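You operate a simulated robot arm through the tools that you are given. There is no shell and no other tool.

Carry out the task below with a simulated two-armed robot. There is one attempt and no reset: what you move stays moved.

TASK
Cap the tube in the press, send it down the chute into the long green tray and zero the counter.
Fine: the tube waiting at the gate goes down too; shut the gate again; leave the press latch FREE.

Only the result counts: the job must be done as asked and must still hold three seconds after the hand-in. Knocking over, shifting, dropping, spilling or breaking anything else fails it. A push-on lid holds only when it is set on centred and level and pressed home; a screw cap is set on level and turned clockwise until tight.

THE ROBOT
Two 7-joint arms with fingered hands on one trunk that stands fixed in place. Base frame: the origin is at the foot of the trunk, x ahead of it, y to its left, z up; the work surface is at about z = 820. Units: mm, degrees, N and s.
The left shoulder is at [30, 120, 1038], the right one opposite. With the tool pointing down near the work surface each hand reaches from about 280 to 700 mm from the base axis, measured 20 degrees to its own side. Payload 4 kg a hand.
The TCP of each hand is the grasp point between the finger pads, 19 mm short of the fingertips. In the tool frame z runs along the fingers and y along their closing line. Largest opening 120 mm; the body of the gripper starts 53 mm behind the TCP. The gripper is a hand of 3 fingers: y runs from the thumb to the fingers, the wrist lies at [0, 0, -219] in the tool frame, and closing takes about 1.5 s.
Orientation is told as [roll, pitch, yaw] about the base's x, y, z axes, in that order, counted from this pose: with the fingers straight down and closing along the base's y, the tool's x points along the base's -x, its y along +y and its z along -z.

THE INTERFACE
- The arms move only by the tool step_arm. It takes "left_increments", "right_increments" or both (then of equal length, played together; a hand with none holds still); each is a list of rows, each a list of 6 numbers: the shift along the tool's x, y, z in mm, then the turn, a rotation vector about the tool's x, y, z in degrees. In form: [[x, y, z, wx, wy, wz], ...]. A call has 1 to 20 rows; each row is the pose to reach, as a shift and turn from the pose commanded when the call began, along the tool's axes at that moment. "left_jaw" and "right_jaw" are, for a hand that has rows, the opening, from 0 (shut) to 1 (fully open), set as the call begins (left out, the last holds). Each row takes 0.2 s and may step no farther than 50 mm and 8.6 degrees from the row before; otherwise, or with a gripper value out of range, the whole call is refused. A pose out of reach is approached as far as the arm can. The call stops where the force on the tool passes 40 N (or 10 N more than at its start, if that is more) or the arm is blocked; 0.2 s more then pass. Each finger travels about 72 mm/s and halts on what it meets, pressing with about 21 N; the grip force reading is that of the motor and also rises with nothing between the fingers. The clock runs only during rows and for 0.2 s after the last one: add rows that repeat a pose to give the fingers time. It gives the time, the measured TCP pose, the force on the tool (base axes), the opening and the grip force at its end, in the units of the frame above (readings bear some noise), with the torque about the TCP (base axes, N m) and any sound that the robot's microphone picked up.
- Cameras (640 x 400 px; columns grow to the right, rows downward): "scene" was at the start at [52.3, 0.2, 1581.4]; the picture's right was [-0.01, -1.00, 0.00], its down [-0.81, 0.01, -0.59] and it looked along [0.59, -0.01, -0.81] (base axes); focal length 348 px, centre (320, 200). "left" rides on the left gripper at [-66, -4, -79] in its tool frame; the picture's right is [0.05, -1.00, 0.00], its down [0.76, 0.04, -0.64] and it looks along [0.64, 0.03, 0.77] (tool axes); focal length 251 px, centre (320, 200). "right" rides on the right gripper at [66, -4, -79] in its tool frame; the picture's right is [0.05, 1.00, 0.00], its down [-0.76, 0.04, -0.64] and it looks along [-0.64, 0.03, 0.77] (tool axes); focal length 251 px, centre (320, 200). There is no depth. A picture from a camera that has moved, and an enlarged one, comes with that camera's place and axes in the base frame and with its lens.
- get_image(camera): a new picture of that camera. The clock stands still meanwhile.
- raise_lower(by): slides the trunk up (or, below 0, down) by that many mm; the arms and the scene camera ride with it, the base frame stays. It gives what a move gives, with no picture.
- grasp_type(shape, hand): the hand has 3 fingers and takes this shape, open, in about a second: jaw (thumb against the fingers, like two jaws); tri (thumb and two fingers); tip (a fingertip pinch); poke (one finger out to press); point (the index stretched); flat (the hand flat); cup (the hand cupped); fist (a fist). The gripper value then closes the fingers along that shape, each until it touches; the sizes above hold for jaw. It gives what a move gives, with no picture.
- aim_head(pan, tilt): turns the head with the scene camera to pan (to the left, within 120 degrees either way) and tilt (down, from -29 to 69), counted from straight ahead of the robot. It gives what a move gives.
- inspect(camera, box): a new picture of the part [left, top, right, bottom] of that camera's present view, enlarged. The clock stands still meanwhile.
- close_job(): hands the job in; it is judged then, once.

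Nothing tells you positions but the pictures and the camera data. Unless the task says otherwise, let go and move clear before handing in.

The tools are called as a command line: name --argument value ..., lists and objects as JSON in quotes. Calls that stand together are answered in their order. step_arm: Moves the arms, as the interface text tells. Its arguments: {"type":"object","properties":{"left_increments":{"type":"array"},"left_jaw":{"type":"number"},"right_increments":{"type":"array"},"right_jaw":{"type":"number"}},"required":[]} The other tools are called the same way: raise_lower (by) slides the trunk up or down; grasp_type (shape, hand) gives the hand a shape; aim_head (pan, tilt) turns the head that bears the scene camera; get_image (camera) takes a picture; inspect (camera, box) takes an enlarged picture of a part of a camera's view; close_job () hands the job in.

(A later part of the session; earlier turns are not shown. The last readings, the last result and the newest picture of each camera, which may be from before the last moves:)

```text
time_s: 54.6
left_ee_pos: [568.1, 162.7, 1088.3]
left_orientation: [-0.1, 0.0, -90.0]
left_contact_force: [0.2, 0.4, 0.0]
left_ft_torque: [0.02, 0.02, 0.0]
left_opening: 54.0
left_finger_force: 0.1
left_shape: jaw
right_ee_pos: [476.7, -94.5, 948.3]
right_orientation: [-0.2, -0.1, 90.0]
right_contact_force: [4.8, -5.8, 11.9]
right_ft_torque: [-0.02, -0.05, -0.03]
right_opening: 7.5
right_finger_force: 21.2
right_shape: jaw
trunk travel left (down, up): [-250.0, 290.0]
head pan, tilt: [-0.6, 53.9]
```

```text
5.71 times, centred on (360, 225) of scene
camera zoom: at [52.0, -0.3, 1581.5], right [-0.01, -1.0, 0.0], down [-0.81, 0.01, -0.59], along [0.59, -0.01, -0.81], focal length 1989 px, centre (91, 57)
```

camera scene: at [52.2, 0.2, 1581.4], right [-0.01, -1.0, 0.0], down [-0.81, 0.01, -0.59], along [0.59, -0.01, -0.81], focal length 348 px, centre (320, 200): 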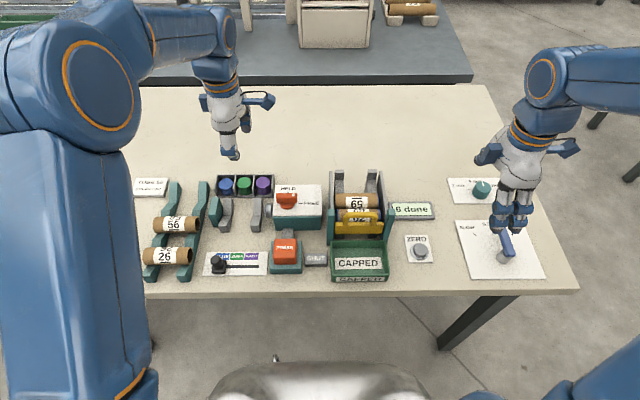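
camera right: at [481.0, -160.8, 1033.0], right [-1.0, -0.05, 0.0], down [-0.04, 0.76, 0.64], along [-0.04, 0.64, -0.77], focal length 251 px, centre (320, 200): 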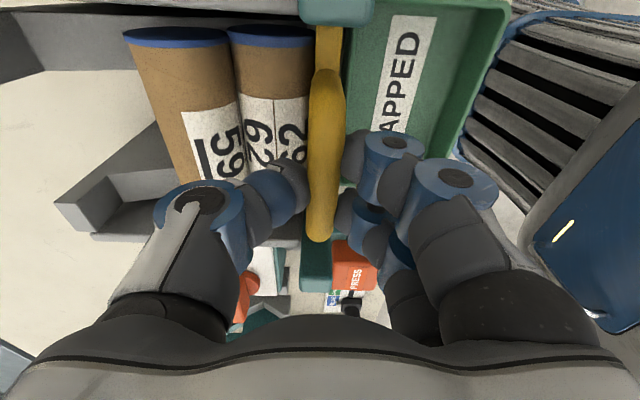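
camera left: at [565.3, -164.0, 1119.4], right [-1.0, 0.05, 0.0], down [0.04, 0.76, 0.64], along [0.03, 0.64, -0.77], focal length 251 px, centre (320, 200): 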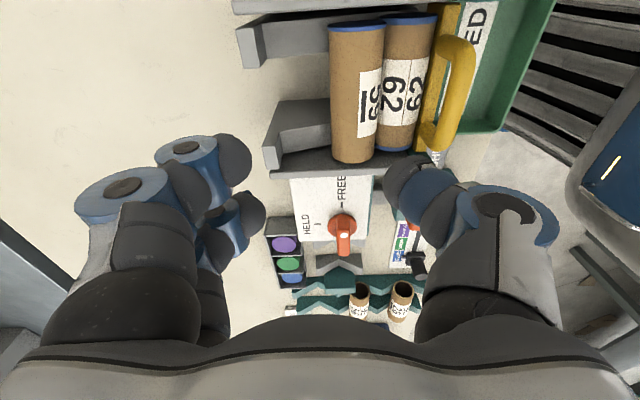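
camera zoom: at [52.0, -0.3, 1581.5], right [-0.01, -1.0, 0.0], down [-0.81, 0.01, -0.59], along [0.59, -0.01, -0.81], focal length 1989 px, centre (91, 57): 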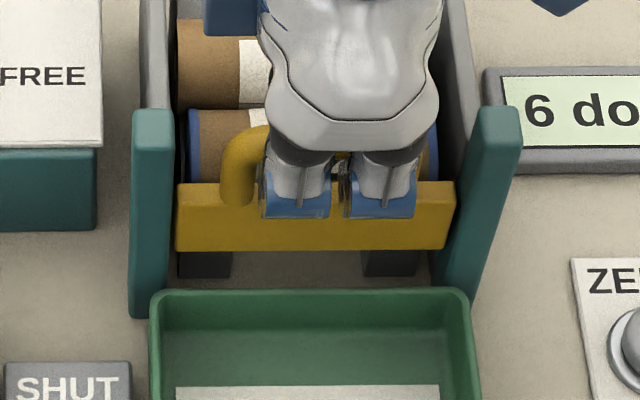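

The gate is shut again. Side forces suggest my grip was slightly off, so before changing hands I'll regrip the handle deeper and better centred, to see whether the gate really has no more travel.

step_arm --right_increments '[[0, 0, 0, 0, 0, 0], [0, 0, 0, 0, 0, 0], [2.5, -1, 3, 0, 0, 0], [2.5, -1, 7, 0, 0, 0], [2.5, -1, 7, 0, 0, 0]]' --right_jaw 0.25

step_arm --right_increments '[[0, 0, 0, 0, 0, 0], [0, 0, 0, 0, 0, 0], [0, 0, 0, 0, 0, 0], [0, 0, 0, 0, 0, 0]]' --right_jaw 0

get_image --camera "right"

```text
time_s: 55.8
left_ee_pos: [568.5, 163.7, 1087.8]
left_orientation: [-0.1, -0.1, -90.0]
left_contact_force: [1.2, 0.4, 0.1]
left_ft_torque: [0.01, 0.0, 0.01]
left_opening: 53.8
left_finger_force: 0.1
left_shape: jaw
right_ee_pos: [477.0, -96.3, 941.1]
right_orientation: [0.0, 0.0, 90.0]
right_contact_force: [1.6, 0.8, -0.5]
right_ft_torque: [0.01, -0.03, 0.0]
right_opening: 29.5
right_finger_force: 0.0
right_shape: jaw
trunk travel left (down, up): [-250.0, 290.0]
head pan, tilt: [-0.6, 53.9]
```

```text
time_s: 56.8
left_ee_pos: [567.3, 163.2, 1088.0]
left_orientation: [-0.1, 0.0, -90.0]
left_contact_force: [-0.1, -0.4, -0.5]
left_ft_torque: [0.01, 0.02, -0.03]
left_opening: 53.5
left_finger_force: 0.1
left_shape: jaw
right_ee_pos: [477.0, -95.4, 941.7]
right_orientation: [0.1, 0.0, 90.0]
right_contact_force: [-4.1, 0.4, -5.0]
right_ft_torque: [0.0, -0.06, -0.01]
right_opening: 2.2
right_finger_force: 21.0
right_shape: jaw
trunk travel left (down, up): [-250.0, 290.0]
head pan, tilt: [-0.6, 53.9]
```

```text
taken
camera right: at [481.1, -162.7, 1019.9], right [-1.0, -0.05, 0.0], down [-0.04, 0.76, 0.64], along [-0.04, 0.64, -0.77], focal length 251 px, centre (320, 200)
```

right: 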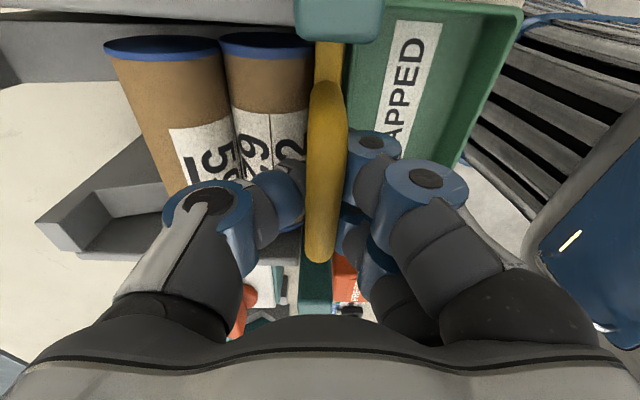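

The fingers now hook under the bar. I'll lift again and see how far the gate goes.

step_arm --right_increments '[[0, 0, -8, 0, 0, 0], [0, 0, -16, 0, 0, 0], [0, 0, -24, 0, 0, 0], [0, 0, -32, 0, 0, 0], [0, 0, -40, 0, 0, 0], [0, 0, -48, 0, 0, 0], [0, 0, -51, 0, 0, 0], [0, 0, -54, 0, 0, 0], [0, 0, -57, 0, 0, 0], [0, 0, -60, 0, 0, 0]]'

inspect --camera "scene" --box '[325, 190, 395, 260]'

get_image --camera "right"

```text
time_s: 58.7
left_ee_pos: [569.5, 163.7, 1087.5]
left_orientation: [-0.3, -0.1, -90.1]
left_contact_force: [-0.1, 0.2, 0.5]
left_ft_torque: [0.01, 0.01, 0.03]
left_opening: 53.5
left_finger_force: 0.0
left_shape: jaw
right_ee_pos: [476.9, -97.3, 991.6]
right_orientation: [0.8, 0.0, 90.0]
right_contact_force: [5.3, 4.7, -24.7]
right_ft_torque: [0.0, -0.09, -0.01]
right_opening: 1.8
right_finger_force: 21.3
right_shape: jaw
trunk travel left (down, up): [-250.0, 290.0]
head pan, tilt: [-0.6, 53.9]
stopped in row 9 (right hand): the force on the tool passed its limit at 42 N (the readings are from after the stop); the commanded pose is now the measured one
```

```text
5.71 times, centred on (360, 225) of scene
camera zoom: at [55.4, 0.5, 1581.2], right [-0.01, -1.0, 0.0], down [-0.81, 0.01, -0.59], along [0.59, -0.01, -0.81], focal length 1989 px, centre (91, 57)
```

zoom: 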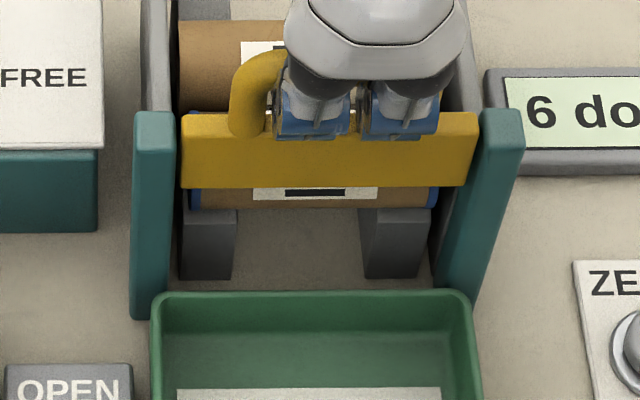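

```text
taken
camera right: at [481.6, -163.1, 1069.7], right [-1.0, -0.05, 0.01], down [-0.03, 0.76, 0.64], along [-0.05, 0.64, -0.77], focal length 251 px, centre (320, 200)
```

right: 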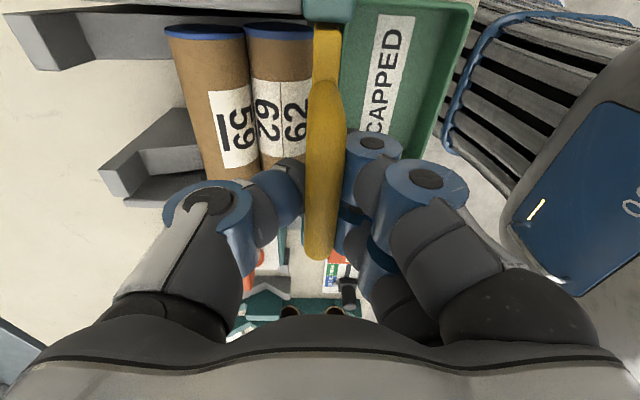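

The gate's travel really ends at 50 mm and the tubes stay put, so they need a push. While keeping the gate up, I'll swing the right hand's body back toward me around the handle bar, to free the space behind for the left hand.

step_arm --right_increments '[[0, 0, 3, 0, 0, 0], [0, -1.0, 2.9, 7.5, 0, 0], [0, -2.1, 2.7, 15, 0, 0], [0, -2.1, 2.7, 15, 0, 0]]' --right_jaw 0.04

inspect --camera "scene" --box '[310, 150, 420, 290]'

```text
time_s: 59.7
left_ee_pos: [568.8, 163.2, 1088.1]
left_orientation: [0.0, 0.0, -90.0]
left_contact_force: [-0.7, 0.0, 0.0]
left_ft_torque: [-0.02, -0.01, -0.02]
left_opening: 53.8
left_finger_force: 0.1
left_shape: jaw
right_ee_pos: [477.7, -96.4, 991.4]
right_orientation: [-14.7, 0.0, 90.0]
right_contact_force: [-1.6, 0.2, -1.2]
right_ft_torque: [-0.05, 0.04, -0.01]
right_opening: 4.8
right_finger_force: 0.0
right_shape: jaw
trunk travel left (down, up): [-250.0, 290.0]
head pan, tilt: [-0.6, 53.9]
```

```text
2.86 times, centred on (365, 220) of scene
camera zoom: at [52.4, 0.1, 1581.4], right [-0.01, -1.0, 0.0], down [-0.81, 0.01, -0.59], along [0.59, -0.01, -0.81], focal length 995 px, centre (191, 143)
```

zoom: 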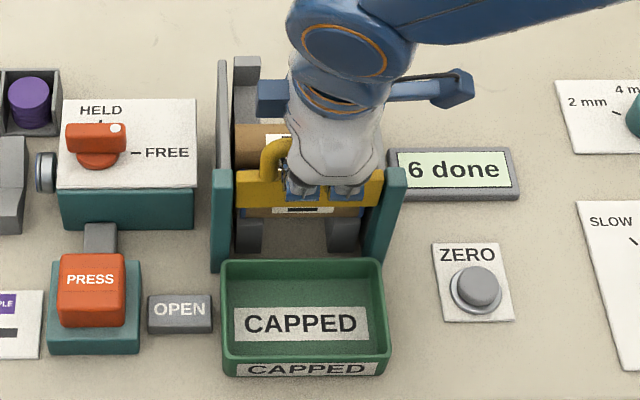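

The gate stays up and the hand tilts freely. I'll continue to about 45°.

step_arm --right_increments '[[0, -1.0, -0.1, 7.5, 0, 0], [0, -2.0, -0.4, 15, 0, 0], [0, -3.0, -0.7, 22.5, 0, 0], [0, -4.0, -1.1, 30, 0, 0], [0, -4.0, -1.1, 30, 0, 0]]'

get_image --camera "scene"

inspect --camera "scene" --box '[310, 150, 420, 290]'

get_image --camera "right"

```text
time_s: 60.9
left_ee_pos: [567.6, 162.7, 1088.5]
left_orientation: [0.0, 0.0, -90.1]
left_contact_force: [-0.3, 0.6, -0.2]
left_ft_torque: [-0.01, -0.02, 0.03]
left_opening: 53.8
left_finger_force: 0.0
left_shape: jaw
right_ee_pos: [479.9, -95.8, 993.6]
right_orientation: [-44.6, 0.0, 90.0]
right_contact_force: [-1.5, 1.4, -2.4]
right_ft_torque: [0.02, -0.01, -0.04]
right_opening: 5.1
right_finger_force: 0.0
right_shape: jaw
trunk travel left (down, up): [-250.0, 290.0]
head pan, tilt: [-0.6, 53.9]
```

```text
taken
camera scene: at [52.2, 0.4, 1581.4], right [-0.01, -1.0, 0.0], down [-0.81, 0.01, -0.59], along [0.59, -0.01, -0.81], focal length 348 px, centre (320, 200)
```

scene: 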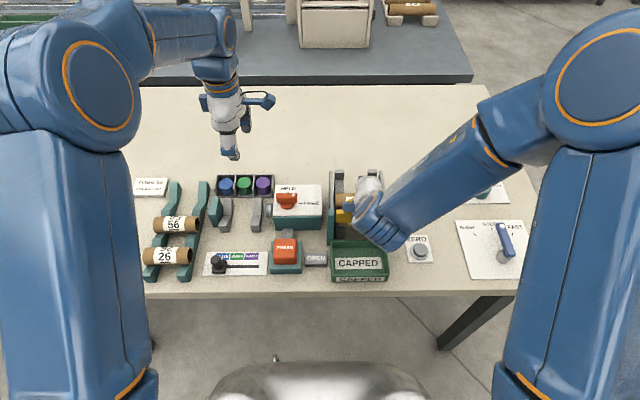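

```text
2.86 times, centred on (365, 220) of scene
camera zoom: at [52.2, 0.4, 1581.4], right [-0.01, -1.0, 0.0], down [-0.81, 0.01, -0.59], along [0.59, -0.01, -0.81], focal length 995 px, centre (191, 143)
```

zoom: 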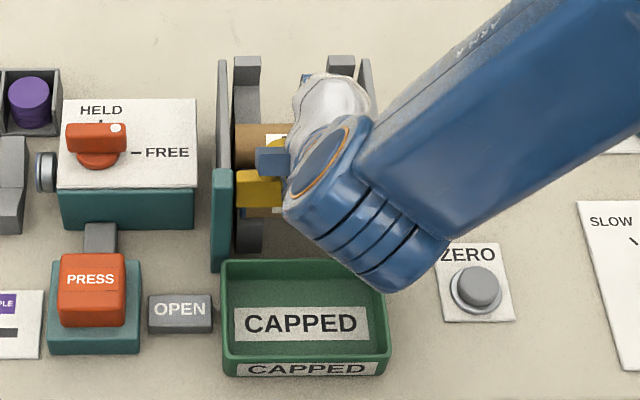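

```text
taken
camera right: at [429.0, -162.7, 1052.1], right [-0.71, -0.05, -0.7], down [-0.48, 0.76, 0.43], along [0.51, 0.64, -0.57], focal length 251 px, centre (320, 200)
```

right: 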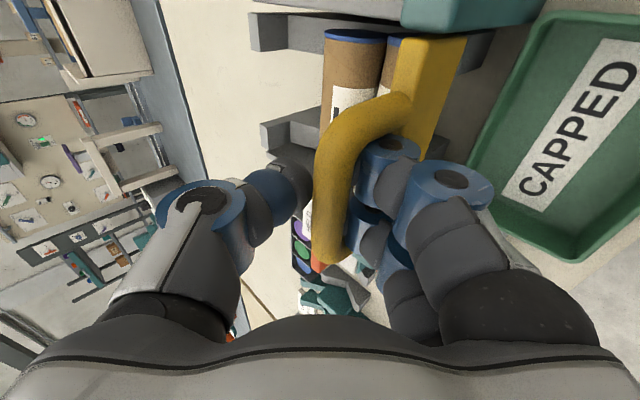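

The right hand now leans toward me at 45° with the gate still OPEN. I'll tighten its hold and bring the left hand, closed, to above the back of the chute behind tube 59.

step_arm --left_increments '[[-20, 4, 0, 0, 0, 0], [-50, 8, 0, 0, 0, 0], [-80, 12, 0, 0, 0, 0], [-110, 16, 0, 2, 0, 0], [-140, 20, 0, 4, 0, 0], [-170, 24, 0, 6, 0, 0], [-200, 28, 0, 8, 0, 0], [-230, 32, 0, 10, 0, 0], [-250, 34, 0, 10, 0, 0], [-260, 34, 0, 10, 0, 0], [-260, 34, 0, 10, 0, 0]]' --left_jaw 0 --right_increments '[[0, 0, 0, 0, 0, 0], [0, 0, 0, 0, 0, 0], [0, 0, 0, 0, 0, 0], [0, 0, 0, 0, 0, 0], [0, 0, 0, 0, 0, 0], [0, 0, 0, 0, 0, 0], [0, 0, 0, 0, 0, 0], [0, 0, 0, 0, 0, 0], [0, 0, 0, 0, 0, 0], [0, 0, 0, 0, 0, 0], [0, 0, 0, 0, 0, 0]]' --right_jaw 0

get_image --camera "scene"

get_image --camera "left"

get_image --camera "right"

```text
time_s: 63.3
left_ee_pos: [573.3, -82.5, 1082.8]
left_orientation: [-10.1, 0.0, -90.0]
left_contact_force: [0.2, -0.4, 0.6]
left_ft_torque: [-0.03, 0.0, -0.01]
left_opening: 0.0
left_finger_force: 21.0
left_shape: jaw
left hand out of reach, approached as far as the arm can: row 8, 9, 10, 11
right_ee_pos: [483.5, -96.4, 992.3]
right_orientation: [-44.4, 0.2, 90.0]
right_contact_force: [8.8, 1.8, -11.0]
right_ft_torque: [0.03, -0.01, -0.03]
right_opening: 0.0
right_finger_force: 20.1
right_shape: jaw
trunk travel left (down, up): [-250.0, 290.0]
head pan, tilt: [-0.6, 53.9]
```

```text
taken
camera scene: at [54.9, 0.5, 1581.3], right [-0.01, -1.0, 0.0], down [-0.81, 0.01, -0.59], along [0.59, -0.01, -0.81], focal length 348 px, centre (320, 200)
```

scene: 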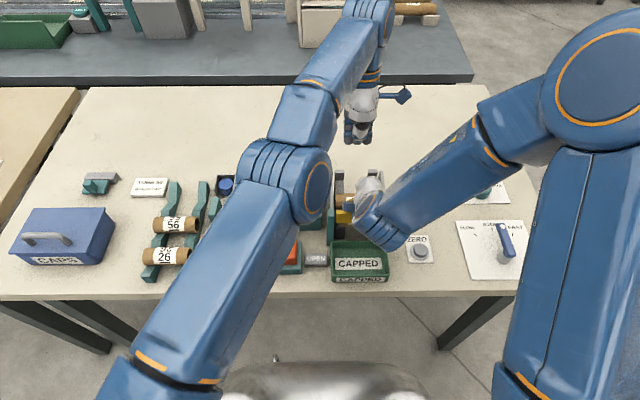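

```text
taken
camera left: at [585.2, -149.9, 1162.2], right [-0.98, 0.05, 0.18], down [0.15, 0.76, 0.63], along [-0.1, 0.64, -0.76], focal length 251 px, centre (320, 200)
```

left: 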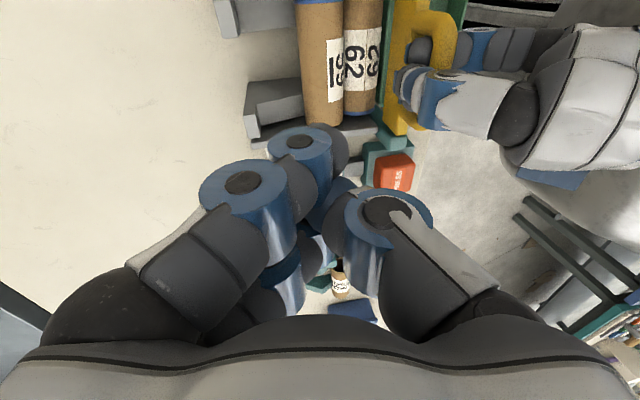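

```text
taken
camera right: at [430.9, -162.6, 1051.4], right [-0.71, -0.05, -0.7], down [-0.48, 0.77, 0.43], along [0.51, 0.64, -0.57], focal length 251 px, centre (320, 200)
```

right: 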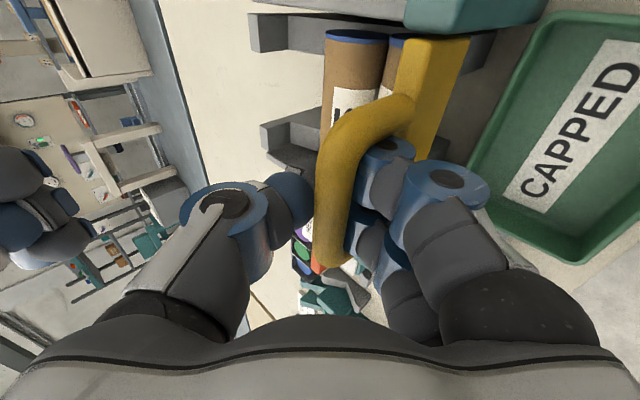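

The left hand is just at the limit of its reach up there, so I'll lower it, where it reaches farther, and see where it goes.

step_arm --left_increments '[[0, 3.5, 19.7, 0, 0, 0], [0, 7, 39.4, 0, 0, 0], [0, 10.4, 59.1, 0, 0, 0], [0, 10.4, 59.1, 0, 0, 0]]'

get_image --camera "left"

```text
time_s: 64.3
left_ee_pos: [578.9, -84.5, 1022.3]
left_orientation: [-10.2, 0.2, -89.9]
left_contact_force: [0.5, 0.6, -0.1]
left_ft_torque: [-0.03, 0.01, -0.02]
left_opening: 0.0
left_finger_force: 21.0
left_shape: jaw
left hand out of reach, approached as far as the arm can: row 3, 4
right_ee_pos: [481.5, -95.9, 992.6]
right_orientation: [-44.4, 0.0, 89.9]
right_contact_force: [8.6, 2.2, -10.8]
right_ft_torque: [0.03, -0.03, -0.04]
right_opening: 0.3
right_finger_force: 20.8
right_shape: jaw
trunk travel left (down, up): [-250.0, 290.0]
head pan, tilt: [-0.6, 53.9]
```

```text
taken
camera left: at [589.8, -151.6, 1100.9], right [-0.98, 0.05, 0.18], down [0.16, 0.76, 0.63], along [-0.1, 0.64, -0.76], focal length 251 px, centre (320, 200)
```

left: 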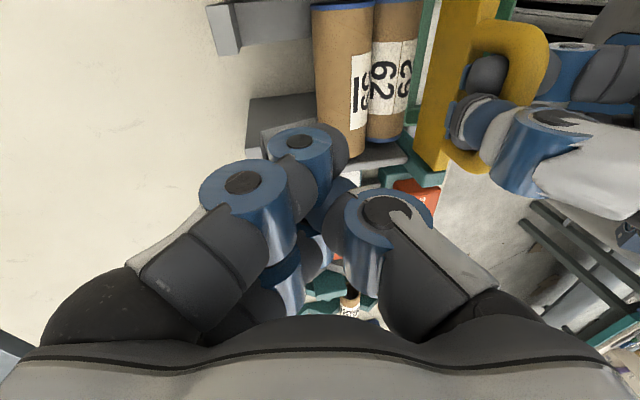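

The left hand is near its reach limit with that lean. I'll reduce its lean and come down a bit closer in.

step_arm --left_increments '[[0, -4.4, 13.6, -2, 0, 0], [0, -8.8, 27.3, -4, 0, 0], [0, -13.1, 40.9, -5, 0, 0], [0, -13.1, 40.9, -5, 0, 0]]'

get_image --camera "left"

```text
time_s: 65.3
left_ee_pos: [592.3, -100.1, 984.2]
left_orientation: [-5.2, 0.0, -90.0]
left_contact_force: [1.0, 0.3, 0.2]
left_ft_torque: [0.0, 0.0, 0.03]
left_opening: 0.1
left_finger_force: 21.4
left_shape: jaw
left hand out of reach, approached as far as the arm can: row 1, 2, 3, 4
right_ee_pos: [482.4, -95.8, 992.5]
right_orientation: [-44.4, -0.1, 90.0]
right_contact_force: [9.7, 1.4, -12.3]
right_ft_torque: [-0.05, -0.06, 0.0]
right_opening: 0.2
right_finger_force: 21.2
right_shape: jaw
trunk travel left (down, up): [-250.0, 290.0]
head pan, tilt: [-0.6, 53.9]
```

```text
taken
camera left: at [596.6, -167.7, 1063.6], right [-0.99, 0.05, 0.09], down [0.1, 0.76, 0.64], along [-0.03, 0.64, -0.76], focal length 251 px, centre (320, 200)
```

left: 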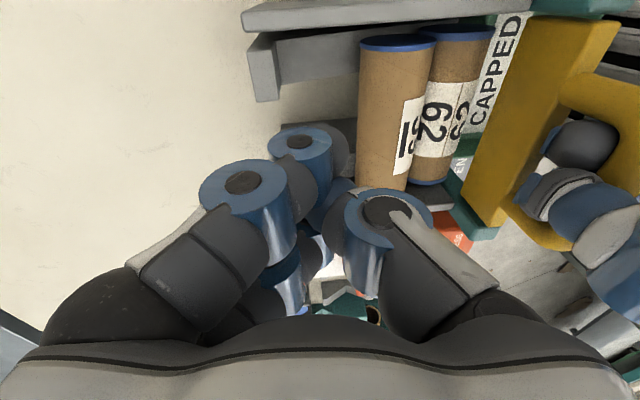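

step_arm --left_increments '[[0, 1.5, 10, 0, 0, 0], [0, 3, 20, 0, 0, 0], [0, 4.6, 29.7, 0, 0, 0], [0, 4.6, 29.7, 0, 0, 0]]'

get_image --camera "left"

get_image --camera "scene"

```text
time_s: 66.3
left_ee_pos: [592.7, -99.0, 954.5]
left_orientation: [-5.1, 0.0, -90.0]
left_contact_force: [1.0, 0.0, -0.6]
left_ft_torque: [0.01, 0.01, -0.04]
left_opening: 0.0
left_finger_force: 20.8
left_shape: jaw
right_ee_pos: [482.2, -96.2, 992.9]
right_orientation: [-44.5, 0.1, 90.0]
right_contact_force: [9.0, 1.5, -11.0]
right_ft_torque: [-0.02, -0.1, -0.01]
right_opening: 0.1
right_finger_force: 20.8
right_shape: jaw
trunk travel left (down, up): [-250.0, 290.0]
head pan, tilt: [-0.6, 53.9]
```

```text
taken
camera left: at [597.6, -167.4, 1033.8], right [-0.99, 0.05, 0.09], down [0.1, 0.76, 0.64], along [-0.03, 0.64, -0.77], focal length 251 px, centre (320, 200)
```

left: 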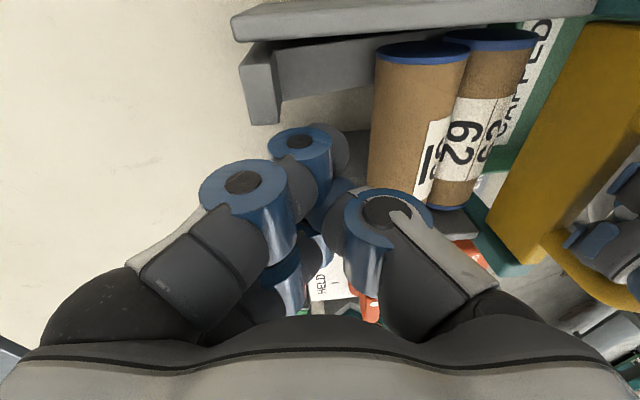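

```text
taken
camera scene: at [55.1, 0.3, 1581.2], right [-0.01, -1.0, 0.0], down [-0.81, 0.01, -0.59], along [0.59, -0.01, -0.81], focal length 348 px, centre (320, 200)
```

scene: 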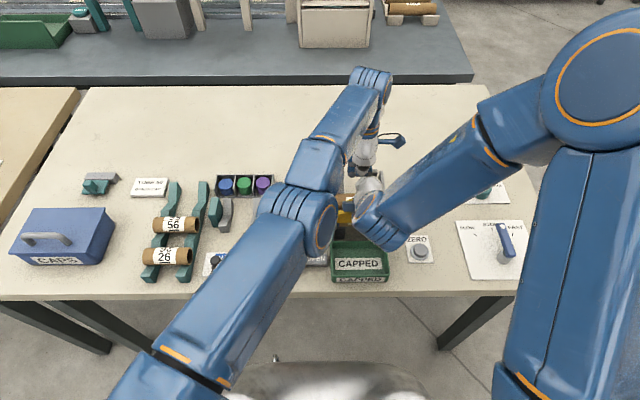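

The left hand is now in reach behind the tubes, but its elbow passes close to the right wrist, so I'll move in small steps and watch.

step_arm --left_increments '[[0, -3, 6, 0, 0, 0], [0, -6, 12, 0, 0, 0], [0, -6, 18, 0, 0, 0], [0, -6, 18, 0, 0, 0]]'

get_image --camera "left"

inspect --camera "scene" --box '[240, 60, 460, 280]'

```text
time_s: 67.3
left_ee_pos: [590.1, -102.7, 937.1]
left_orientation: [-5.3, 0.1, -90.1]
left_contact_force: [0.3, 0.4, -0.2]
left_ft_torque: [-0.01, 0.01, -0.01]
left_opening: 0.0
left_finger_force: 20.7
left_shape: jaw
left hand out of reach, approached as far as the arm can: row 2, 3, 4
right_ee_pos: [483.1, -95.3, 993.2]
right_orientation: [-44.4, 0.0, 90.0]
right_contact_force: [9.1, 1.9, -10.4]
right_ft_torque: [-0.02, -0.06, -0.03]
right_opening: 0.2
right_finger_force: 21.1
right_shape: jaw
trunk travel left (down, up): [-250.0, 290.0]
head pan, tilt: [-0.6, 53.9]
```

```text
taken
camera left: at [594.6, -169.7, 1016.5], right [-0.99, 0.05, 0.09], down [0.1, 0.76, 0.64], along [-0.04, 0.64, -0.76], focal length 251 px, centre (320, 200)
```

left: 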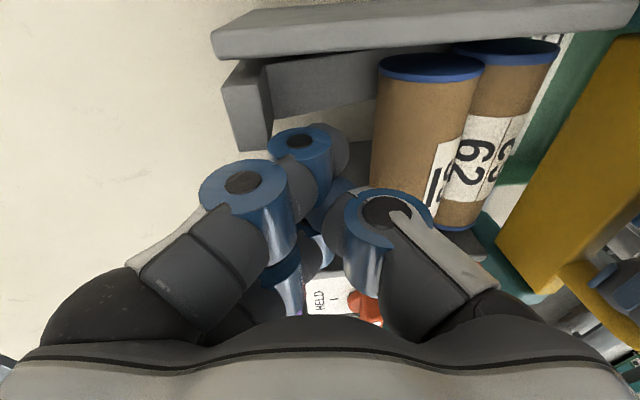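

```text
1.82 times, centred on (350, 170) of scene
camera zoom: at [55.2, 0.3, 1581.2], right [-0.01, -1.0, 0.0], down [-0.81, 0.01, -0.59], along [0.59, -0.01, -0.81], focal length 633 px, centre (266, 254)
```

zoom: 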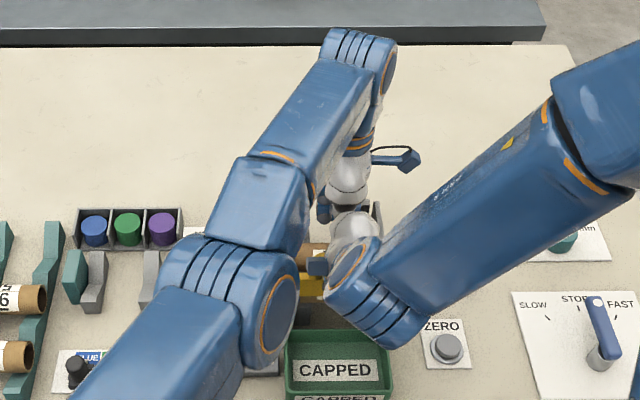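

The left arm is cramped there, so swapping roles is better: the right arm can push comfortably from behind and the left can hold the gate. I'll first take the left hand back out.

step_arm --left_increments '[[3, 0, -20, 0, 0, 0], [3, -5, -40, 0, 0, 0], [3, -12, -60, -2, 0, 0], [3, -22, -80, -4, 0, 0], [3, -30, -97, -5, 0, 0], [30, -34, -105, -5, 0, 0], [60, -38, -110, -5, 0, 0], [95, -38, -110, -5, 0, 0], [130, -38, -110, -5, 0, 0], [165, -38, -110, -5, 0, 0], [200, -38, -110, -5, 0, 0], [235, -38, -110, -5, 0, 0], [260, -38, -110, -5, 0, 0], [260, -38, -110, -5, 0, 0]]'

get_image --camera "scene"

```text
time_s: 70.3
left_ee_pos: [665.2, 152.8, 1065.2]
left_orientation: [-0.3, 0.1, -90.0]
left_contact_force: [-0.2, 0.9, 0.9]
left_ft_torque: [-0.04, 0.0, -0.02]
left_opening: 0.1
left_finger_force: 21.0
left_shape: jaw
left hand out of reach, approached as far as the arm can: row 2, 3, 4, 5, 6, 7, 8, 9, 10, 11, 12, 13, 14
right_ee_pos: [483.0, -96.4, 993.4]
right_orientation: [-44.5, 0.0, 90.0]
right_contact_force: [10.4, 1.0, -12.2]
right_ft_torque: [0.0, -0.09, -0.02]
right_opening: 0.0
right_finger_force: 21.0
right_shape: jaw
trunk travel left (down, up): [-250.0, 290.0]
head pan, tilt: [-0.6, 53.9]
```

```text
taken
camera scene: at [55.4, 0.2, 1581.2], right [-0.01, -1.0, 0.0], down [-0.81, 0.01, -0.59], along [0.59, -0.01, -0.81], focal length 348 px, centre (320, 200)
```

scene: 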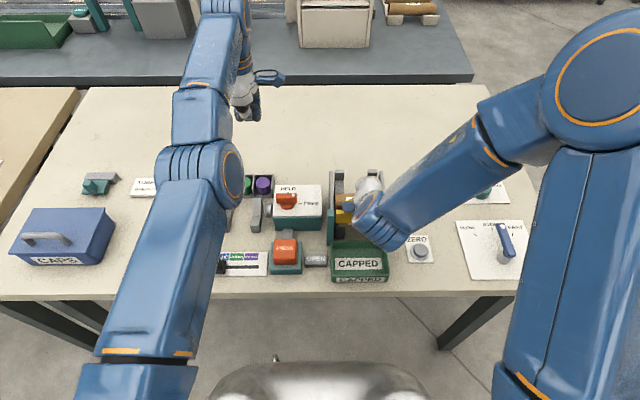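

The left arm has ended up nearly straight, at x = 665. I'll draw it back toward the robot step by step so that the elbow bends again.

step_arm --left_increments '[[0, -20, 0, 0, 0, 0], [0, -40, 0, 0, 0, 0], [0, -60, 0, 0, 0, 0], [0, -80, 0, 0, 0, 0], [0, -100, 0, 0, 0, 0], [0, -100, 0, 0, 0, 0]]'

get_image --camera "scene"

```text
time_s: 71.7
left_ee_pos: [663.5, 149.5, 1075.9]
left_orientation: [-0.2, 0.0, -90.0]
left_contact_force: [0.6, 0.1, 0.0]
left_ft_torque: [0.03, 0.01, -0.01]
left_opening: 0.1
left_finger_force: 21.0
left_shape: jaw
left hand out of reach, approached as far as the arm can: row 1, 2, 3, 4, 5, 6
right_ee_pos: [483.6, -95.7, 992.3]
right_orientation: [-44.5, -0.1, 90.0]
right_contact_force: [11.8, 1.8, -11.7]
right_ft_torque: [0.04, -0.04, -0.06]
right_opening: 0.0
right_finger_force: 21.3
right_shape: jaw
trunk travel left (down, up): [-250.0, 290.0]
head pan, tilt: [-0.6, 53.9]
```

```text
taken
camera scene: at [55.5, 0.3, 1581.2], right [-0.01, -1.0, 0.0], down [-0.81, 0.01, -0.59], along [0.59, -0.01, -0.81], focal length 348 px, centre (320, 200)
```

scene: 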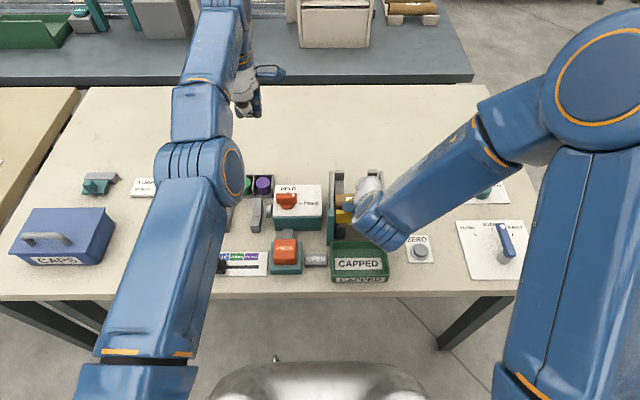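

The arm does not seem straight but limited by a wrist joint in this elbow position. I'll turn the left hand back to its original yaw, which should free it, and then draw it in.

step_arm --left_increments '[[0, 0, 0, 0, 0, -8], [0, 0, 0, 0, 0, -16], [0, 0, 0, 0, 0, -24], [0, 0, 0, 0, 0, -32], [0, 0, 0, 0, 0, -40], [0, 0, 0, 0, 0, -48], [0, 0, 0, 0, 0, -56], [0, 0, 0, 0, 0, -64], [0, 0, 0, 0, 0, -72], [0, 0, 0, 0, 0, -80], [0, 0, 0, 0, 0, -88], [0, 0, 0, 0, 0, -90]]'

step_arm --left_increments '[[20, 0, 0, 0, 0, 0], [40, 0, 0, 0, 0, 0], [60, 0, 0, 0, 0, 0], [80, 0, 0, 0, 0, 0], [100, 0, 0, 0, 0, 0], [100, 0, 0, 0, 0, 0]]'

get_image --camera "scene"

```text
time_s: 74.3
left_ee_pos: [665.1, 150.2, 1075.1]
left_orientation: [0.1, 0.1, 0.1]
left_contact_force: [0.7, 0.9, 0.1]
left_ft_torque: [-0.01, 0.0, 0.02]
left_opening: 0.0
left_finger_force: 21.4
left_shape: jaw
right_ee_pos: [482.7, -96.4, 992.7]
right_orientation: [-44.5, 0.0, 90.1]
right_contact_force: [9.9, 1.1, -12.1]
right_ft_torque: [0.02, -0.07, -0.04]
right_opening: 0.0
right_finger_force: 21.3
right_shape: jaw
trunk travel left (down, up): [-250.0, 290.0]
head pan, tilt: [-0.6, 53.9]
```

```text
time_s: 75.7
left_ee_pos: [660.8, 146.9, 1089.8]
left_orientation: [0.0, 0.1, 0.0]
left_contact_force: [-0.3, 0.8, 0.5]
left_ft_torque: [-0.01, -0.03, -0.04]
left_opening: 0.2
left_finger_force: 21.4
left_shape: jaw
left hand out of reach, approached as far as the arm can: row 1, 2, 3, 4, 5, 6
right_ee_pos: [483.4, -96.5, 991.7]
right_orientation: [-44.5, -0.1, 89.9]
right_contact_force: [9.4, 1.7, -11.8]
right_ft_torque: [0.01, -0.05, -0.06]
right_opening: 0.0
right_finger_force: 21.1
right_shape: jaw
trunk travel left (down, up): [-250.0, 290.0]
head pan, tilt: [-0.6, 53.9]
```

```text
taken
camera scene: at [55.5, 0.3, 1581.2], right [-0.01, -1.0, 0.0], down [-0.81, 0.01, -0.59], along [0.59, -0.01, -0.81], focal length 348 px, centre (320, 200)
```

scene: 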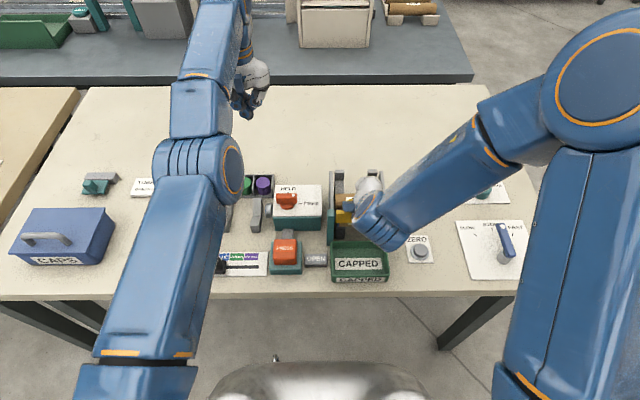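

Turning worked, but drawing straight in still slides along its limit (it drifted upward). I'll follow that tendency: up and in together.

step_arm --left_increments '[[10, 0, -30, 0, 0, 0], [20, 0, -60, 0, 0, 0], [35, 0, -90, 0, 0, 0], [55, 0, -115, 0, 0, 0], [80, 0, -135, 0, 0, 0], [110, 0, -150, 0, 0, 0], [140, 0, -160, 0, 0, 0], [170, 0, -160, 0, 0, 0]]'

get_image --camera "scene"

```text
time_s: 77.7
left_ee_pos: [586.4, 170.3, 1329.3]
left_orientation: [-5.0, -10.5, 6.6]
left_contact_force: [1.8, -0.6, -0.3]
left_ft_torque: [0.05, 0.03, 0.03]
left_opening: 0.0
left_finger_force: 21.0
left_shape: jaw
left hand out of reach, approached as far as the arm can: row 1, 2, 3, 4, 5, 6, 7, 8
right_ee_pos: [484.0, -97.1, 991.3]
right_orientation: [-44.2, 0.0, 90.0]
right_contact_force: [1.5, 13.2, -3.7]
right_ft_torque: [0.0, 0.1, -0.09]
right_opening: 0.1
right_finger_force: 21.0
right_shape: jaw
trunk travel left (down, up): [-250.0, 290.0]
head pan, tilt: [-0.6, 53.9]
stopped in row 8 (left hand): the arm was blocked; the commanded pose is now the measured one
```

```text
taken
camera scene: at [57.2, -1.7, 1581.2], right [-0.01, -1.0, 0.0], down [-0.81, 0.01, -0.59], along [0.59, -0.01, -0.81], focal length 348 px, centre (320, 200)
```

scene: 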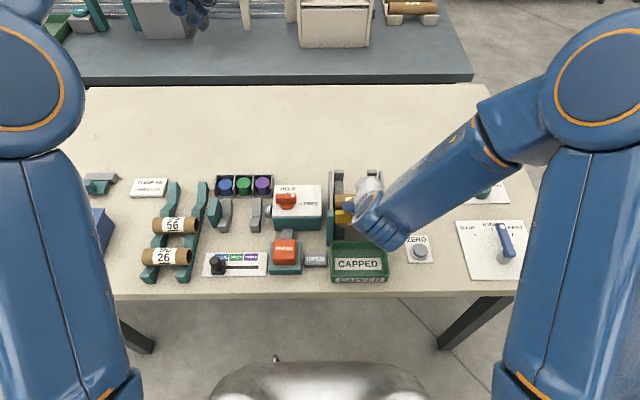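

The elbow has bent back out to the left, as at the start. I'll bring the left hand down to a comfortable pose.

step_arm --left_increments '[[10, 5, 30, 0, 0, 0], [20, 10, 60, 0, 0, 0], [30, 15, 90, 0, 0, 0], [40, 20, 120, 0, 0, 0], [50, 20, 150, 0, 0, 0], [50, 20, 150, 0, 0, 0]]'

get_image --camera "scene"

```text
time_s: 79.1
left_ee_pos: [560.7, 177.9, 1170.9]
left_orientation: [-5.2, -10.6, 6.6]
left_contact_force: [-0.7, 0.5, -0.1]
left_ft_torque: [0.03, 0.03, 0.01]
left_opening: 0.1
left_finger_force: 21.5
left_shape: jaw
right_ee_pos: [483.2, -98.1, 992.7]
right_orientation: [-44.4, 0.4, 89.5]
right_contact_force: [8.2, 14.4, -14.6]
right_ft_torque: [0.03, -0.05, -0.1]
right_opening: 0.1
right_finger_force: 20.5
right_shape: jaw
trunk travel left (down, up): [-250.0, 290.0]
head pan, tilt: [-0.6, 53.9]
```

```text
taken
camera scene: at [55.3, 2.4, 1581.2], right [-0.01, -1.0, 0.0], down [-0.81, 0.01, -0.59], along [0.59, -0.01, -0.81], focal length 348 px, centre (320, 200)
```

scene: 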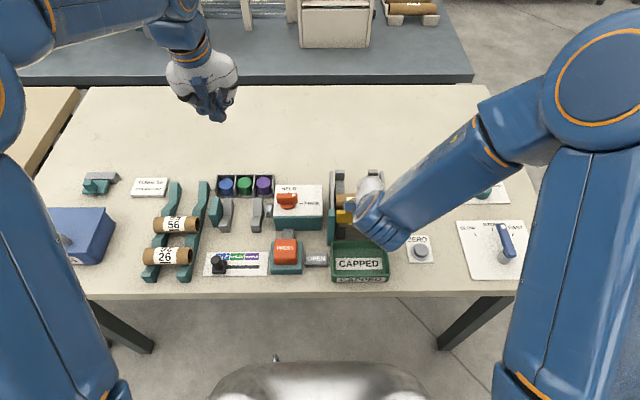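

Everything on the table looks unchanged. I'll straighten the left hand's orientation; with yaw 0 and the hand upright it can push from behind without over-reaching.

step_arm --left_increments '[[0, 0, 0, -2.6, 5.3, 3.3], [0, 0, 0, -5.2, 10.6, 6.6], [0, 0, 0, -5.2, 10.6, 6.6]]'

inspect --camera "scene" --box '[310, 150, 420, 290]'

get_image --camera "left"

get_image --camera "right"

```text
time_s: 79.9
left_ee_pos: [561.7, 176.4, 1172.3]
left_orientation: [0.7, -0.2, -0.5]
left_contact_force: [0.6, 0.7, -0.1]
left_ft_torque: [0.02, -0.01, -0.02]
left_opening: 0.0
left_finger_force: 20.9
left_shape: jaw
right_ee_pos: [484.6, -98.2, 991.3]
right_orientation: [-44.4, 0.2, 89.4]
right_contact_force: [8.9, 14.7, -13.1]
right_ft_torque: [-0.01, -0.07, -0.11]
right_opening: 0.0
right_finger_force: 21.1
right_shape: jaw
trunk travel left (down, up): [-250.0, 290.0]
head pan, tilt: [-0.6, 53.9]
```

```text
2.86 times, centred on (365, 220) of scene
camera zoom: at [55.4, 2.5, 1581.2], right [-0.01, -1.0, 0.0], down [-0.81, 0.01, -0.59], along [0.59, -0.01, -0.81], focal length 995 px, centre (191, 143)
```

zoom: 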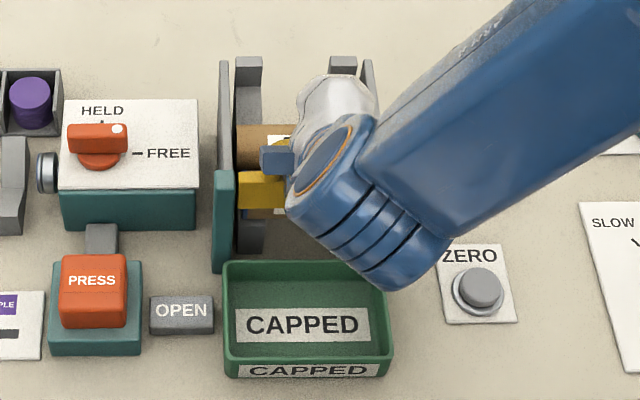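

```text
taken
camera left: at [629.3, 171.4, 1251.4], right [-0.06, -1.0, -0.01], down [-0.77, 0.04, 0.64], along [-0.64, 0.05, -0.77], focal length 251 px, centre (320, 200)
```

left: 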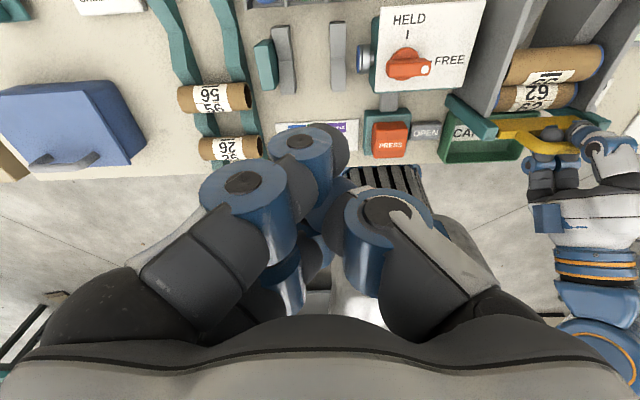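

```text
taken
camera right: at [431.8, -164.1, 1050.8], right [-0.71, -0.05, -0.7], down [-0.47, 0.77, 0.43], along [0.52, 0.63, -0.57], focal length 251 px, centre (320, 200)
```

right: 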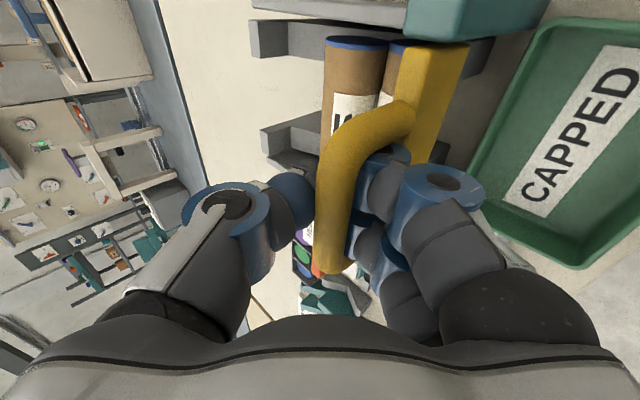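

The right hand has slid a little along the bar and pushes sideways; I'll relieve that, and bring the left hand over the chute again, upright.

step_arm --right_increments '[[-2, 0.3, 1.8, 0, 0, 0], [-2, 0.3, 1.8, 0, 0, 0], [-2, 0.3, 1.8, 0, 0, 0], [-2, 0.3, 1.8, 0, 0, 0], [-2, 0.3, 1.8, 0, 0, 0], [-2, 0.3, 1.8, 0, 0, 0], [-2, 0.3, 1.8, 0, 0, 0], [-2, 0.3, 1.8, 0, 0, 0], [-2, 0.3, 1.8, 0, 0, 0], [-2, 0.3, 1.8, 0, 0, 0]]' --left_increments '[[0, -30, 13, 0, 0, 0], [0, -60, 26, 0, 0, 0], [0, -90, 39, 0, 0, 0], [0, -120, 52, 0, 0, 0], [-2, -150, 66, 0, 0, 0], [-3, -180, 80, 0, 0, 0], [-3, -210, 94, 0, 0, 0], [-3, -240, 108, 0, 0, 0], [-3, -274, 122, 0, 0, 0], [-3, -274, 122, 0, 0, 0]]'

get_image --camera "scene"

get_image --camera "left"

```text
time_s: 82.1
left_ee_pos: [563.7, -95.9, 1047.1]
left_orientation: [0.8, -0.3, -0.4]
left_contact_force: [0.1, 0.1, 0.2]
left_ft_torque: [0.02, -0.02, -0.01]
left_opening: 0.0
left_finger_force: 20.6
left_shape: jaw
right_ee_pos: [484.8, -97.6, 991.1]
right_orientation: [-44.5, 0.3, 89.3]
right_contact_force: [6.0, 4.8, -4.6]
right_ft_torque: [0.05, 0.02, -0.12]
right_opening: 0.0
right_finger_force: 21.1
right_shape: jaw
trunk travel left (down, up): [-250.0, 290.0]
head pan, tilt: [-0.6, 53.9]
```

```text
taken
camera scene: at [53.7, 1.2, 1581.3], right [-0.01, -1.0, 0.0], down [-0.81, 0.01, -0.59], along [0.59, -0.01, -0.81], focal length 348 px, centre (320, 200)
```

scene: 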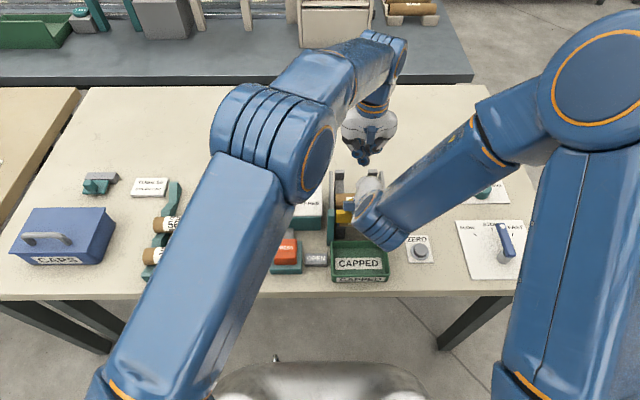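

```text
taken
camera left: at [630.8, -103.2, 1126.9], right [-0.06, -1.0, -0.01], down [-0.77, 0.04, 0.64], along [-0.64, 0.05, -0.77], focal length 251 px, centre (320, 200)
```

left: 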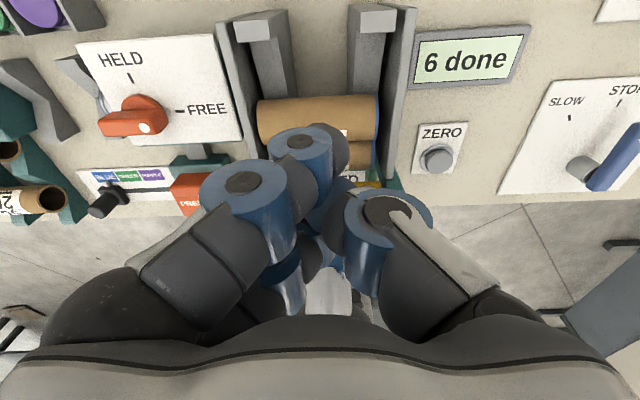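

The left hand reaches well this time. I'll move it back behind tube 59 and down in small steps.

step_arm --left_increments '[[-7, 0, 16, 0, 0, 0], [-14, -1, 32, 0, 0, 0], [-21, -1, 48, 0, 0, 0], [-28, -1, 64, 0, 0, 0], [-28, -1, 64, 0, 0, 0]]'

get_image --camera "left"

get_image --camera "scene"

```text
time_s: 83.3
left_ee_pos: [591.7, -97.2, 983.3]
left_orientation: [0.7, -0.2, -0.4]
left_contact_force: [1.0, -0.3, 0.1]
left_ft_torque: [0.02, -0.01, -0.02]
left_opening: 0.0
left_finger_force: 21.2
left_shape: jaw
right_ee_pos: [484.8, -97.1, 990.5]
right_orientation: [-44.5, 0.2, 89.5]
right_contact_force: [5.7, 4.3, -4.3]
right_ft_torque: [-0.02, 0.03, -0.1]
right_opening: 0.1
right_finger_force: 20.7
right_shape: jaw
trunk travel left (down, up): [-250.0, 290.0]
head pan, tilt: [-0.6, 53.9]
```

```text
taken
camera left: at [658.4, -103.0, 1062.3], right [-0.06, -1.0, -0.01], down [-0.77, 0.04, 0.64], along [-0.64, 0.05, -0.77], focal length 251 px, centre (320, 200)
```

left: 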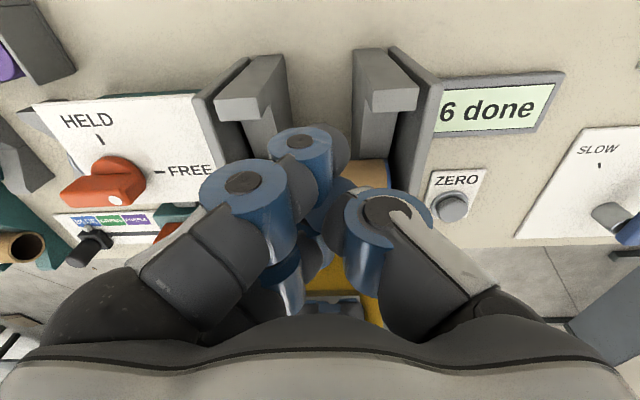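

```text
taken
camera scene: at [53.9, 0.9, 1581.3], right [-0.01, -1.0, 0.0], down [-0.81, 0.01, -0.59], along [0.59, -0.01, -0.81], focal length 348 px, centre (320, 200)
```

scene: 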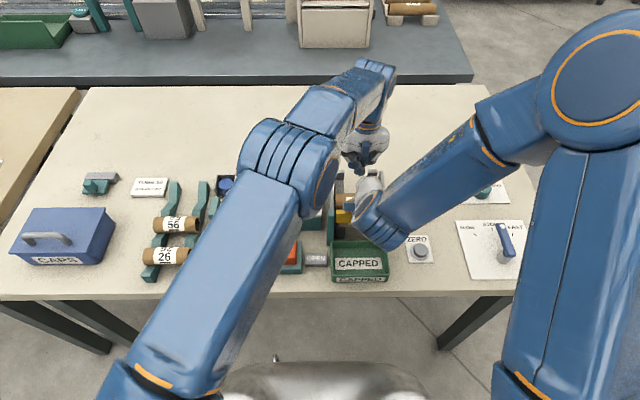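

step_arm --left_increments '[[0, 0, 15, 0, 0, 0], [0, 0, 30, 0, 0, 0], [0, 0, 40, 0, 0, 0], [0, 0, 48, 0, 0, 0], [0, 0, 55, 0, 0, 0], [0, 0, 55, 0, 0, 0]]'

get_image --camera "left"

inspect --camera "scene" --box '[280, 60, 460, 280]'

get_image --camera "right"

```text
time_s: 84.7
left_ee_pos: [592.6, -96.3, 927.7]
left_orientation: [0.7, -0.3, -0.4]
left_contact_force: [0.1, -0.5, 0.3]
left_ft_torque: [0.04, 0.01, 0.0]
left_opening: 0.1
left_finger_force: 21.4
left_shape: jaw
right_ee_pos: [484.5, -97.0, 990.5]
right_orientation: [-44.5, 0.3, 89.4]
right_contact_force: [6.3, 2.9, -4.3]
right_ft_torque: [0.02, 0.01, -0.04]
right_opening: 0.0
right_finger_force: 21.2
right_shape: jaw
trunk travel left (down, up): [-250.0, 290.0]
head pan, tilt: [-0.6, 53.9]
```

```text
taken
camera left: at [658.8, -102.2, 1007.5], right [-0.06, -1.0, -0.01], down [-0.77, 0.04, 0.64], along [-0.64, 0.05, -0.77], focal length 251 px, centre (320, 200)
```

left: 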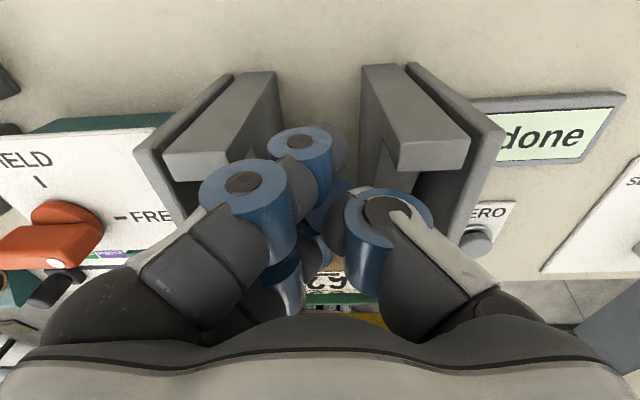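

```text
1.82 times, centred on (370, 170) of scene
camera zoom: at [53.9, 0.8, 1581.3], right [-0.01, -1.0, 0.0], down [-0.81, 0.01, -0.59], along [0.59, -0.01, -0.81], focal length 633 px, centre (229, 254)
```

zoom: 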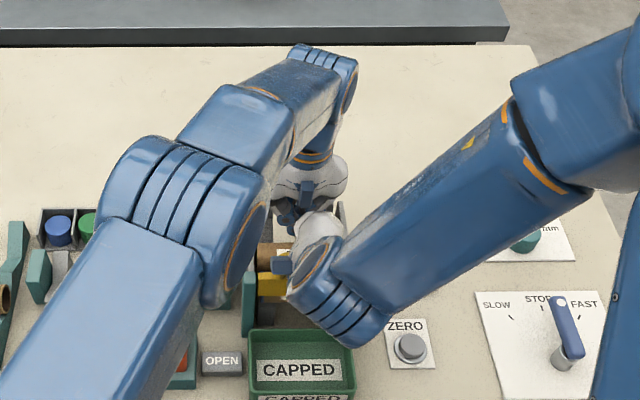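

```text
taken
camera right: at [432.1, -163.3, 1049.6], right [-0.71, -0.05, -0.7], down [-0.47, 0.77, 0.43], along [0.52, 0.64, -0.57], focal length 251 px, centre (320, 200)
```

right: 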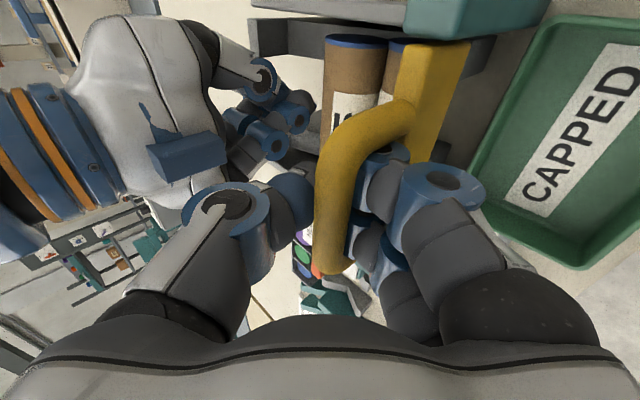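

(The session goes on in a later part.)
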